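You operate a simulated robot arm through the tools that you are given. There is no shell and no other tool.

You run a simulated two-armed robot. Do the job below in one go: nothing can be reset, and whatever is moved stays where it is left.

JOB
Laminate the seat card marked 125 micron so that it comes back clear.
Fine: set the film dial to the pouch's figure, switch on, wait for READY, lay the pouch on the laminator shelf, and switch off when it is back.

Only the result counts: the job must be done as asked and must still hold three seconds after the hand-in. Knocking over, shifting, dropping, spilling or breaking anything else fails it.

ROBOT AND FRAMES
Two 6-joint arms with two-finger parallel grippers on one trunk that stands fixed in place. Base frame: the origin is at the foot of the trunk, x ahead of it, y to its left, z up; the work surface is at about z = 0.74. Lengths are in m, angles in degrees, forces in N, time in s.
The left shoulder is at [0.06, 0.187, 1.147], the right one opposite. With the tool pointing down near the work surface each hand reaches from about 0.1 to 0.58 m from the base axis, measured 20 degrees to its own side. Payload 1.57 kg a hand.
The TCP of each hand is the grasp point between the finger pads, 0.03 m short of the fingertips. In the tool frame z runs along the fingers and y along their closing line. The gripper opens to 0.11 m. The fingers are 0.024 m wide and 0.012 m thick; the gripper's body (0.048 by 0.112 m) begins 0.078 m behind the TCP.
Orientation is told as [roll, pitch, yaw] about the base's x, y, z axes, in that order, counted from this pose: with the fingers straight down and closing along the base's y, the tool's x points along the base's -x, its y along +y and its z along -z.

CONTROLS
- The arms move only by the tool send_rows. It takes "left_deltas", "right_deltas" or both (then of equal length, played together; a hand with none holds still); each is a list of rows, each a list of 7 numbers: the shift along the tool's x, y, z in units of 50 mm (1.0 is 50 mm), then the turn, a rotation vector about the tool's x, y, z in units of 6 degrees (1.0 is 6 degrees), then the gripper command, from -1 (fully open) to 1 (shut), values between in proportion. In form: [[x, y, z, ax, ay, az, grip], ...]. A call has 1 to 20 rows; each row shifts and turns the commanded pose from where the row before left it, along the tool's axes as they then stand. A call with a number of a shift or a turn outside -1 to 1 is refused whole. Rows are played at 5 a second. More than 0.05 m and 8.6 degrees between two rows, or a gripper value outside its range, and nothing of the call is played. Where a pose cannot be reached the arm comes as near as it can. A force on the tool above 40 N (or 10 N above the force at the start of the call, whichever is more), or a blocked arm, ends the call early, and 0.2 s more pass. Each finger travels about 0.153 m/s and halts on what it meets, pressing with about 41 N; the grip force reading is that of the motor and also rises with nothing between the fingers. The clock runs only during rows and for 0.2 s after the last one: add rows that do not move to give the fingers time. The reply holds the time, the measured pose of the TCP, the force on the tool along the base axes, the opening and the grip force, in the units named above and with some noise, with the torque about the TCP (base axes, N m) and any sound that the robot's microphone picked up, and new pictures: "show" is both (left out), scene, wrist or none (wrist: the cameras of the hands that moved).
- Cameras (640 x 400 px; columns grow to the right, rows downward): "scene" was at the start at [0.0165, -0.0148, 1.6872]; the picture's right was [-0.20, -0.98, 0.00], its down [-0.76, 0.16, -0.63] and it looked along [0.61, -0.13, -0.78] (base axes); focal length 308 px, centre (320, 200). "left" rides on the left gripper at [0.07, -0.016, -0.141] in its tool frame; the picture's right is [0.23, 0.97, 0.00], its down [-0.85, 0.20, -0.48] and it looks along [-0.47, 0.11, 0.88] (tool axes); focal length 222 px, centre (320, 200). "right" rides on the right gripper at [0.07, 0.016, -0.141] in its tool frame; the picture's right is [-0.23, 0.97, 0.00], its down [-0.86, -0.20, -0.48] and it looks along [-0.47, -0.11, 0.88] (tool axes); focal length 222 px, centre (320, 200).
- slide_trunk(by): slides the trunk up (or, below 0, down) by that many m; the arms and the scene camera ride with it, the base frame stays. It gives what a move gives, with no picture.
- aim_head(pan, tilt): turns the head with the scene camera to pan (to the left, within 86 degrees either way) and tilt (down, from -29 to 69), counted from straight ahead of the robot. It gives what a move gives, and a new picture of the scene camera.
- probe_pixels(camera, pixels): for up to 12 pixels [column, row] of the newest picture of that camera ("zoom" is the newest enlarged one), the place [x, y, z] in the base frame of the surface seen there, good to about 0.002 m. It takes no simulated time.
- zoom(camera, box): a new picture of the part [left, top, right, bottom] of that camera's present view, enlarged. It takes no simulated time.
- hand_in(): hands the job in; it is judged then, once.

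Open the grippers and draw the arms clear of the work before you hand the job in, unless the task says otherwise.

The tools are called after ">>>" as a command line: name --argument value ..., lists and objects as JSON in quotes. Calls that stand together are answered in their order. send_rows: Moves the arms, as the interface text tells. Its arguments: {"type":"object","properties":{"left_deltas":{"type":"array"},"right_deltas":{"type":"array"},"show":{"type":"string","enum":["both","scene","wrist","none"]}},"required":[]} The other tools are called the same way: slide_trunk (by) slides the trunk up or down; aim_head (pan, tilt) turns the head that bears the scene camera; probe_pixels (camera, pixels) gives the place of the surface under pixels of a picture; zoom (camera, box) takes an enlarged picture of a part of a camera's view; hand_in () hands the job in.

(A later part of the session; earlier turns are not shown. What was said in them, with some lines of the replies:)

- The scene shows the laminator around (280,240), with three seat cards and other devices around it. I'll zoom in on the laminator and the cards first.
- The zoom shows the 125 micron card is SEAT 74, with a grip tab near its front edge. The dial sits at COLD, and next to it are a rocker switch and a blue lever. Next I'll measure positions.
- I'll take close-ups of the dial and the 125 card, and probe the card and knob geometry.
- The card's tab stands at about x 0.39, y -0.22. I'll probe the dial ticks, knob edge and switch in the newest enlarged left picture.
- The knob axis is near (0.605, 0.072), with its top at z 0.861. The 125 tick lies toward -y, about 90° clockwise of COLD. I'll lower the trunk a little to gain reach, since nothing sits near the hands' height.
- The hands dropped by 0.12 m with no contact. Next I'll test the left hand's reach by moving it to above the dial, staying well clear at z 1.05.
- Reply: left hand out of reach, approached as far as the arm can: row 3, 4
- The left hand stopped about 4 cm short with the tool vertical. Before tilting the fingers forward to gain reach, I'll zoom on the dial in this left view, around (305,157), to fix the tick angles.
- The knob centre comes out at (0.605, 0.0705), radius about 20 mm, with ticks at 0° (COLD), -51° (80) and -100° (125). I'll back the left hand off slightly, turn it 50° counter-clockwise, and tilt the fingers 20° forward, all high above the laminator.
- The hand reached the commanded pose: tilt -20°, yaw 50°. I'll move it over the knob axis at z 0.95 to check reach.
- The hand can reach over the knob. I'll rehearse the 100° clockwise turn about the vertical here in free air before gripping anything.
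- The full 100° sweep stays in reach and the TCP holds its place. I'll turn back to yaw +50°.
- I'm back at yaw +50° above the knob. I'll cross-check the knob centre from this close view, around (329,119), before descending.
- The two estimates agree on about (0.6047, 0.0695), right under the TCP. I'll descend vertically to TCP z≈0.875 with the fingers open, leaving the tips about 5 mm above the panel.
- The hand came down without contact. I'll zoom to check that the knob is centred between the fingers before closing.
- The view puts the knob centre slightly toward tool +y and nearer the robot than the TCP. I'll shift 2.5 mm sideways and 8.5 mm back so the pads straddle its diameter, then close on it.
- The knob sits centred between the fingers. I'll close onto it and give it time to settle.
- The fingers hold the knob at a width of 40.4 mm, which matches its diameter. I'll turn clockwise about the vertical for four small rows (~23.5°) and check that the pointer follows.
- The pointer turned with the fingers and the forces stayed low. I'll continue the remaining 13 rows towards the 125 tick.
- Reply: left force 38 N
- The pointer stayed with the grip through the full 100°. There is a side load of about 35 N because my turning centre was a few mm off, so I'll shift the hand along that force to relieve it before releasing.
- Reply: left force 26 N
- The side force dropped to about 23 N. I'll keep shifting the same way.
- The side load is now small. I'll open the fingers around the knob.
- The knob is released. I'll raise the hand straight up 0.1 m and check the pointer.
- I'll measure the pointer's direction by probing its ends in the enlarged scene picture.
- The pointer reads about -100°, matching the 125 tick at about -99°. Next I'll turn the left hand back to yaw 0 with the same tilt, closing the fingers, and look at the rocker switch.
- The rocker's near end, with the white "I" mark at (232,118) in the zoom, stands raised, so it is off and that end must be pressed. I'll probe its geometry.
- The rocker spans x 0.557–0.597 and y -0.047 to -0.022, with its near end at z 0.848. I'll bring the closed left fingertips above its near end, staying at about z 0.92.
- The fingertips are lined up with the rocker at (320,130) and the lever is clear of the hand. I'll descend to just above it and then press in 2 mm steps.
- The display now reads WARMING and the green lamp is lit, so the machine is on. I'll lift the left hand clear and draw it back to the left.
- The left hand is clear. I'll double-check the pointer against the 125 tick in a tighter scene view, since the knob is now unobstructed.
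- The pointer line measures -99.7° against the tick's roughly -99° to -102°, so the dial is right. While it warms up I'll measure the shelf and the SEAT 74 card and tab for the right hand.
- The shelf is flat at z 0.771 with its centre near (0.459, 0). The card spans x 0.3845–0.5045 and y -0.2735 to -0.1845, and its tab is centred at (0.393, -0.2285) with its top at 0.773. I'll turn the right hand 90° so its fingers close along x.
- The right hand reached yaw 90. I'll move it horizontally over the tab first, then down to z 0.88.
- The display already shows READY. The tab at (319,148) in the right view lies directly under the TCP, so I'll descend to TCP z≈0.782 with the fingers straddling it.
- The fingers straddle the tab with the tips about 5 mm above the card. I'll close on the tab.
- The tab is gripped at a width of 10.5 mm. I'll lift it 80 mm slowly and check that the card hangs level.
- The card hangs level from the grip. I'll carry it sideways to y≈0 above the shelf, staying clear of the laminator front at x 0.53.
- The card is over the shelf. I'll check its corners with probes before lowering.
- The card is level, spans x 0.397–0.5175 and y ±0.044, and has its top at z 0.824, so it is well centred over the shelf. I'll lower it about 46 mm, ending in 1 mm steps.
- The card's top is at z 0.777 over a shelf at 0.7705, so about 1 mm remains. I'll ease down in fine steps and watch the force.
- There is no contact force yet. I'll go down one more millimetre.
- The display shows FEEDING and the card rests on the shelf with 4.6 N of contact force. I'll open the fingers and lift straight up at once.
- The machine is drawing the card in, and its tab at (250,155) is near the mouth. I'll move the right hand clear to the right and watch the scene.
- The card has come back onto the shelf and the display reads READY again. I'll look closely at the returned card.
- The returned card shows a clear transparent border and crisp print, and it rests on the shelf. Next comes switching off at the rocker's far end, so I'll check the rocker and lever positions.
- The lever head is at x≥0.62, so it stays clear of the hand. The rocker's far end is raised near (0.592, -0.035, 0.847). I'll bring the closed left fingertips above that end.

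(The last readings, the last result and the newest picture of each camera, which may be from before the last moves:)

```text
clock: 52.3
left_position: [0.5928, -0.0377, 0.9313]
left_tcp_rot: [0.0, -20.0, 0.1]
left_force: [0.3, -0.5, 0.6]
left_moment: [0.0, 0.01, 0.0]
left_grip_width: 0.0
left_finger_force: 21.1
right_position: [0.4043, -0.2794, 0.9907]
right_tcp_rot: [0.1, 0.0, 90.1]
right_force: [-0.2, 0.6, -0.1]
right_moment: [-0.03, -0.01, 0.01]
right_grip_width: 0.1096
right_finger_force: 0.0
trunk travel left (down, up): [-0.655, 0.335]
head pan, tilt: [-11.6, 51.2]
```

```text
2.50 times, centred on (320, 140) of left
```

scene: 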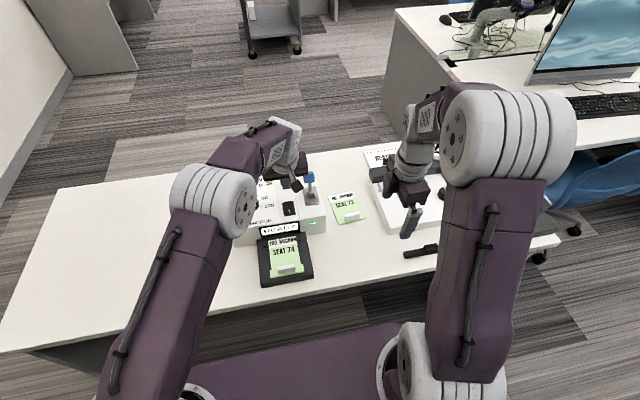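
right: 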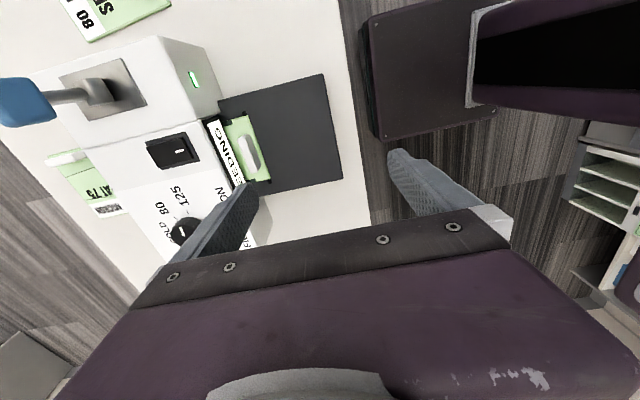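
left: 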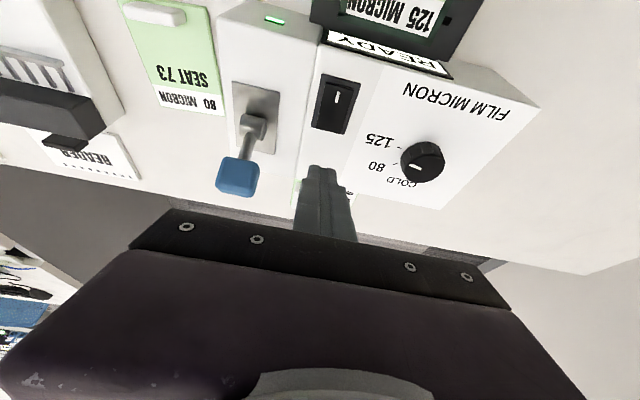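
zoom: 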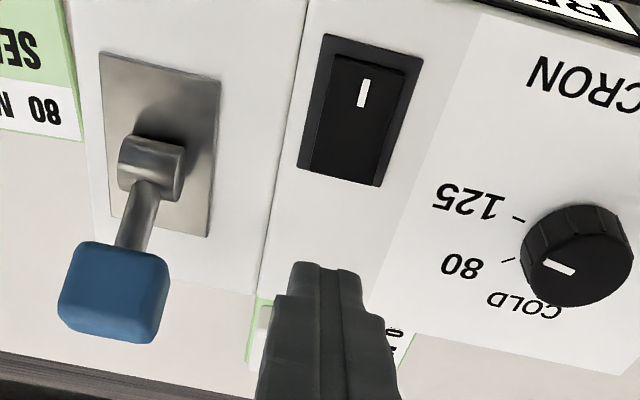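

The tips are behind and above the rocker, and the display still reads READY. I'll descend and press in 2 mm steps.

>>> send_rows --left_deltas '[[0.107, 0, 0.295, 0, 0, 0, 1], [0.107, 0, 0.295, 0, 0, 0, 1], [0.107, 0, 0.295, 0, 0, 0, 1], [0.0137, 0, 0.0376, 0, 0, 0, 1], [0.0137, 0, 0.0376, 0, 0, 0, 1], [0.0137, 0, 0.0376, 0, 0, 0, 1], [0.0137, 0, 0.0376, 0, 0, 0, 1]]' --show "wrist"

>>> zoom --camera "left" --box '[220, 60, 420, 220]'

```text
clock: 53.9
left_position: [0.5906, -0.0371, 0.8768]
left_tcp_rot: [0.1, -20.0, 0.0]
left_force: [0.0, -0.9, 0.3]
left_moment: [0.0, -0.02, 0.01]
left_grip_width: 0.0
left_finger_force: 21.3
right_position: [0.4059, -0.2788, 0.9898]
right_tcp_rot: [0.0, 0.1, 89.9]
right_force: [0.6, -1.3, -0.4]
right_moment: [0.01, 0.03, -0.01]
right_grip_width: 0.1099
right_finger_force: 0.1
trunk travel left (down, up): [-0.655, 0.335]
head pan, tilt: [-11.6, 51.2]
```

left: 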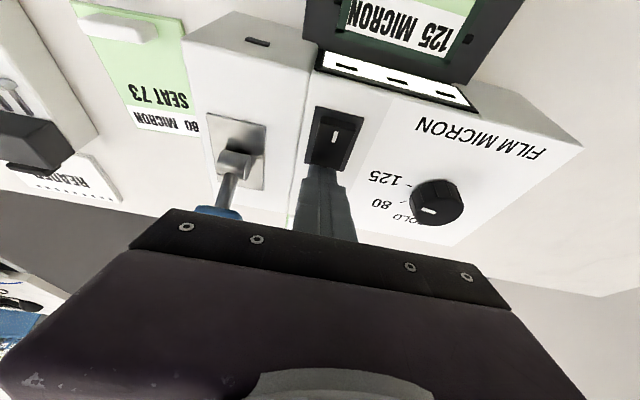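

```text
2.50 times, centred on (320, 140) of left
```

zoom: 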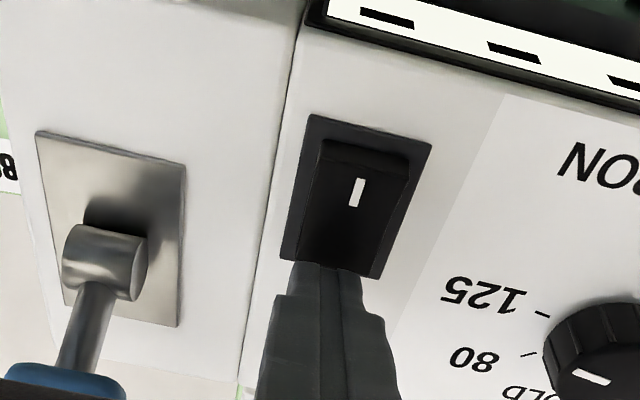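

The display is back to three dashes, the lamp is off, and the near end of the rocker is up again, so the machine is off. I'll lift the left hand and withdraw it to the left.

>>> send_rows --left_deltas '[[-0.137, 0, -0.376, 0, 0, 0, 1], [-0.137, 0, -0.376, 0, 0, 0, 1], [-0.137, 0, -0.376, 0, 0, 0, 1], [0.229, 0.63, -0.202, 0, 0, 0, 1], [0.229, 0.63, -0.202, 0, 0, 0, 1], [0.229, 0.63, -0.202, 0, 0, 0, 1], [0.229, 0.63, -0.202, 0, 0, 0, 1], [0.229, 0.63, -0.202, 0, 0, 0, 1], [0.229, 0.63, -0.202, 0, 0, 0, 1], [0.229, 0.63, -0.202, 0, 0, 0, 1], [0.229, 0.63, -0.202, 0, 0, 0, 1], [0.229, 0.63, -0.202, 0, 0, 0, 1], [0, 0, 0, 0, 0, 0, -1], [0, 0, 0, 0, 0, 0, -1]]' --show "scene"

>>> zoom --camera "scene" --box '[220, 160, 400, 300]'

```text
clock: 56.9
left_position: [0.4633, 0.2454, 0.988]
left_tcp_rot: [0.0, -20.0, 0.0]
left_force: [0.5, -0.1, 0.1]
left_moment: [0.0, -0.03, 0.04]
left_grip_width: 0.1099
left_finger_force: 0.0
right_position: [0.4039, -0.2798, 0.9903]
right_tcp_rot: [0.1, 0.0, 90.0]
right_force: [-0.1, -0.2, 0.5]
right_moment: [-0.03, -0.01, -0.01]
right_grip_width: 0.11
right_finger_force: 0.1
trunk travel left (down, up): [-0.655, 0.335]
head pan, tilt: [-11.6, 51.2]
```

scene: 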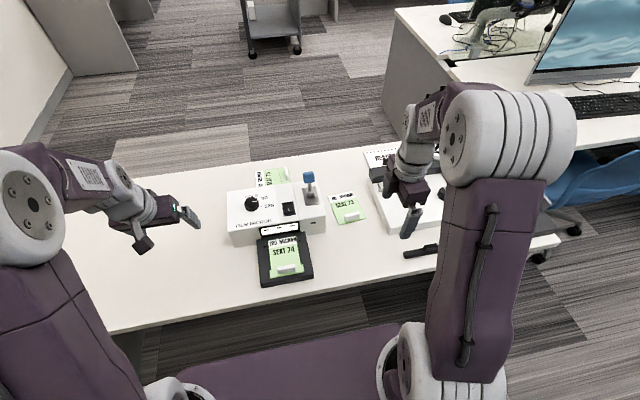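

```text
2.86 times, centred on (310, 230) of scene
```

zoom: 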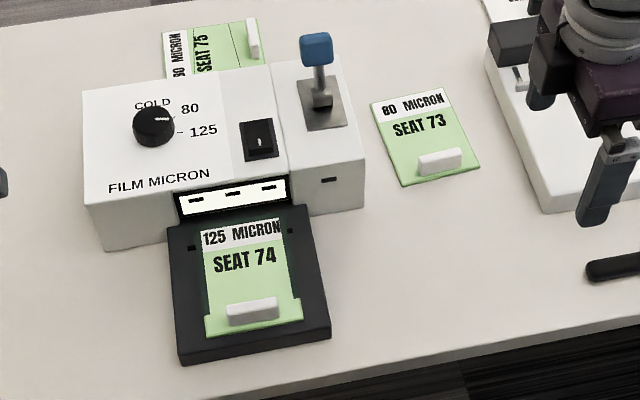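

The laminator is off and the clear card lies on its shelf, with everything else in place. I'll raise both open hands a little further from the work and take a last look.

>>> send_rows --left_deltas '[[0, 0, -0.5, 0, 0, 0, -1], [0, 0, -0.5, 0, 0, 0, -1], [0, 0, 0, 0, 0, 0, -1], [0, 0, 0, 0, 0, 0, -1], [0, 0, 0, 0, 0, 0, -1]]' --right_deltas '[[0, 0, -0.6, 0, 0, 0, -1], [0, 0, -0.6, 0, 0, 0, -1], [0, 0, -0.5, 0, 0, 0, -1], [0, 0, 0, 0, 0, 0, -1], [0, 0, 0, 0, 0, 0, -1]]' --show "scene"

>>> zoom --camera "scene" --box '[225, 165, 385, 295]'

```text
clock: 58.1
left_position: [0.4486, 0.2448, 1.0356]
left_tcp_rot: [0.0, -20.0, 0.0]
left_force: [-0.3, -0.9, 0.6]
left_moment: [-0.02, -0.01, 0.01]
left_grip_width: 0.11
left_finger_force: 0.0
right_position: [0.4058, -0.282, 1.0742]
right_tcp_rot: [0.1, 0.1, 89.9]
right_force: [-0.1, -0.3, 0.8]
right_moment: [0.02, -0.01, 0.01]
right_grip_width: 0.1101
right_finger_force: 0.0
trunk travel left (down, up): [-0.655, 0.335]
head pan, tilt: [-11.6, 51.2]
```

scene: 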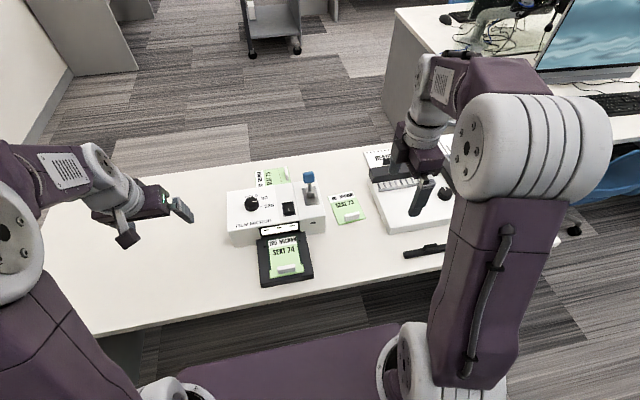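

```text
3.08 times, centred on (305, 230) of scene
```

zoom: 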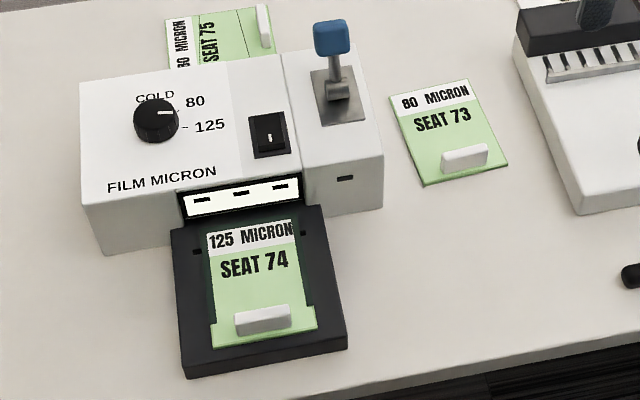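

The laminated SEAT 74 card lies clear on the shelf, the dial is at 125, and the machine is off. Both open hands are clear and nothing else looks disturbed, so I'm handing in.

>>> hand_in

```text
The job is handed in.
```

The SEAT 74 card (125 micron) has been laminated. It came back onto the shelf with a clear film border and crisp print.

- **Dial:** I turned it from COLD to 125. By measurement the pointer is within a few degrees of the 125 tick.
- **Run:** I switched the machine on and waited for READY before laying the card on the shelf. It fed the card in and returned it.
- **Switch-off:** I switched it off once the card was back. The display is back to three dashes and the lamp is out.

While turning the dial, the left hand pushed sideways on the knob with about 35 N, because my turning centre was a few millimetres off. I eased that off before letting go, and the dial markings measured afterwards were within about 2 mm of where they started.

The other cards, the blue lever and the rest of the desk look undisturbed in the last picture. Both hands are open and clear of the work. The hand-in was accepted but gave no result.
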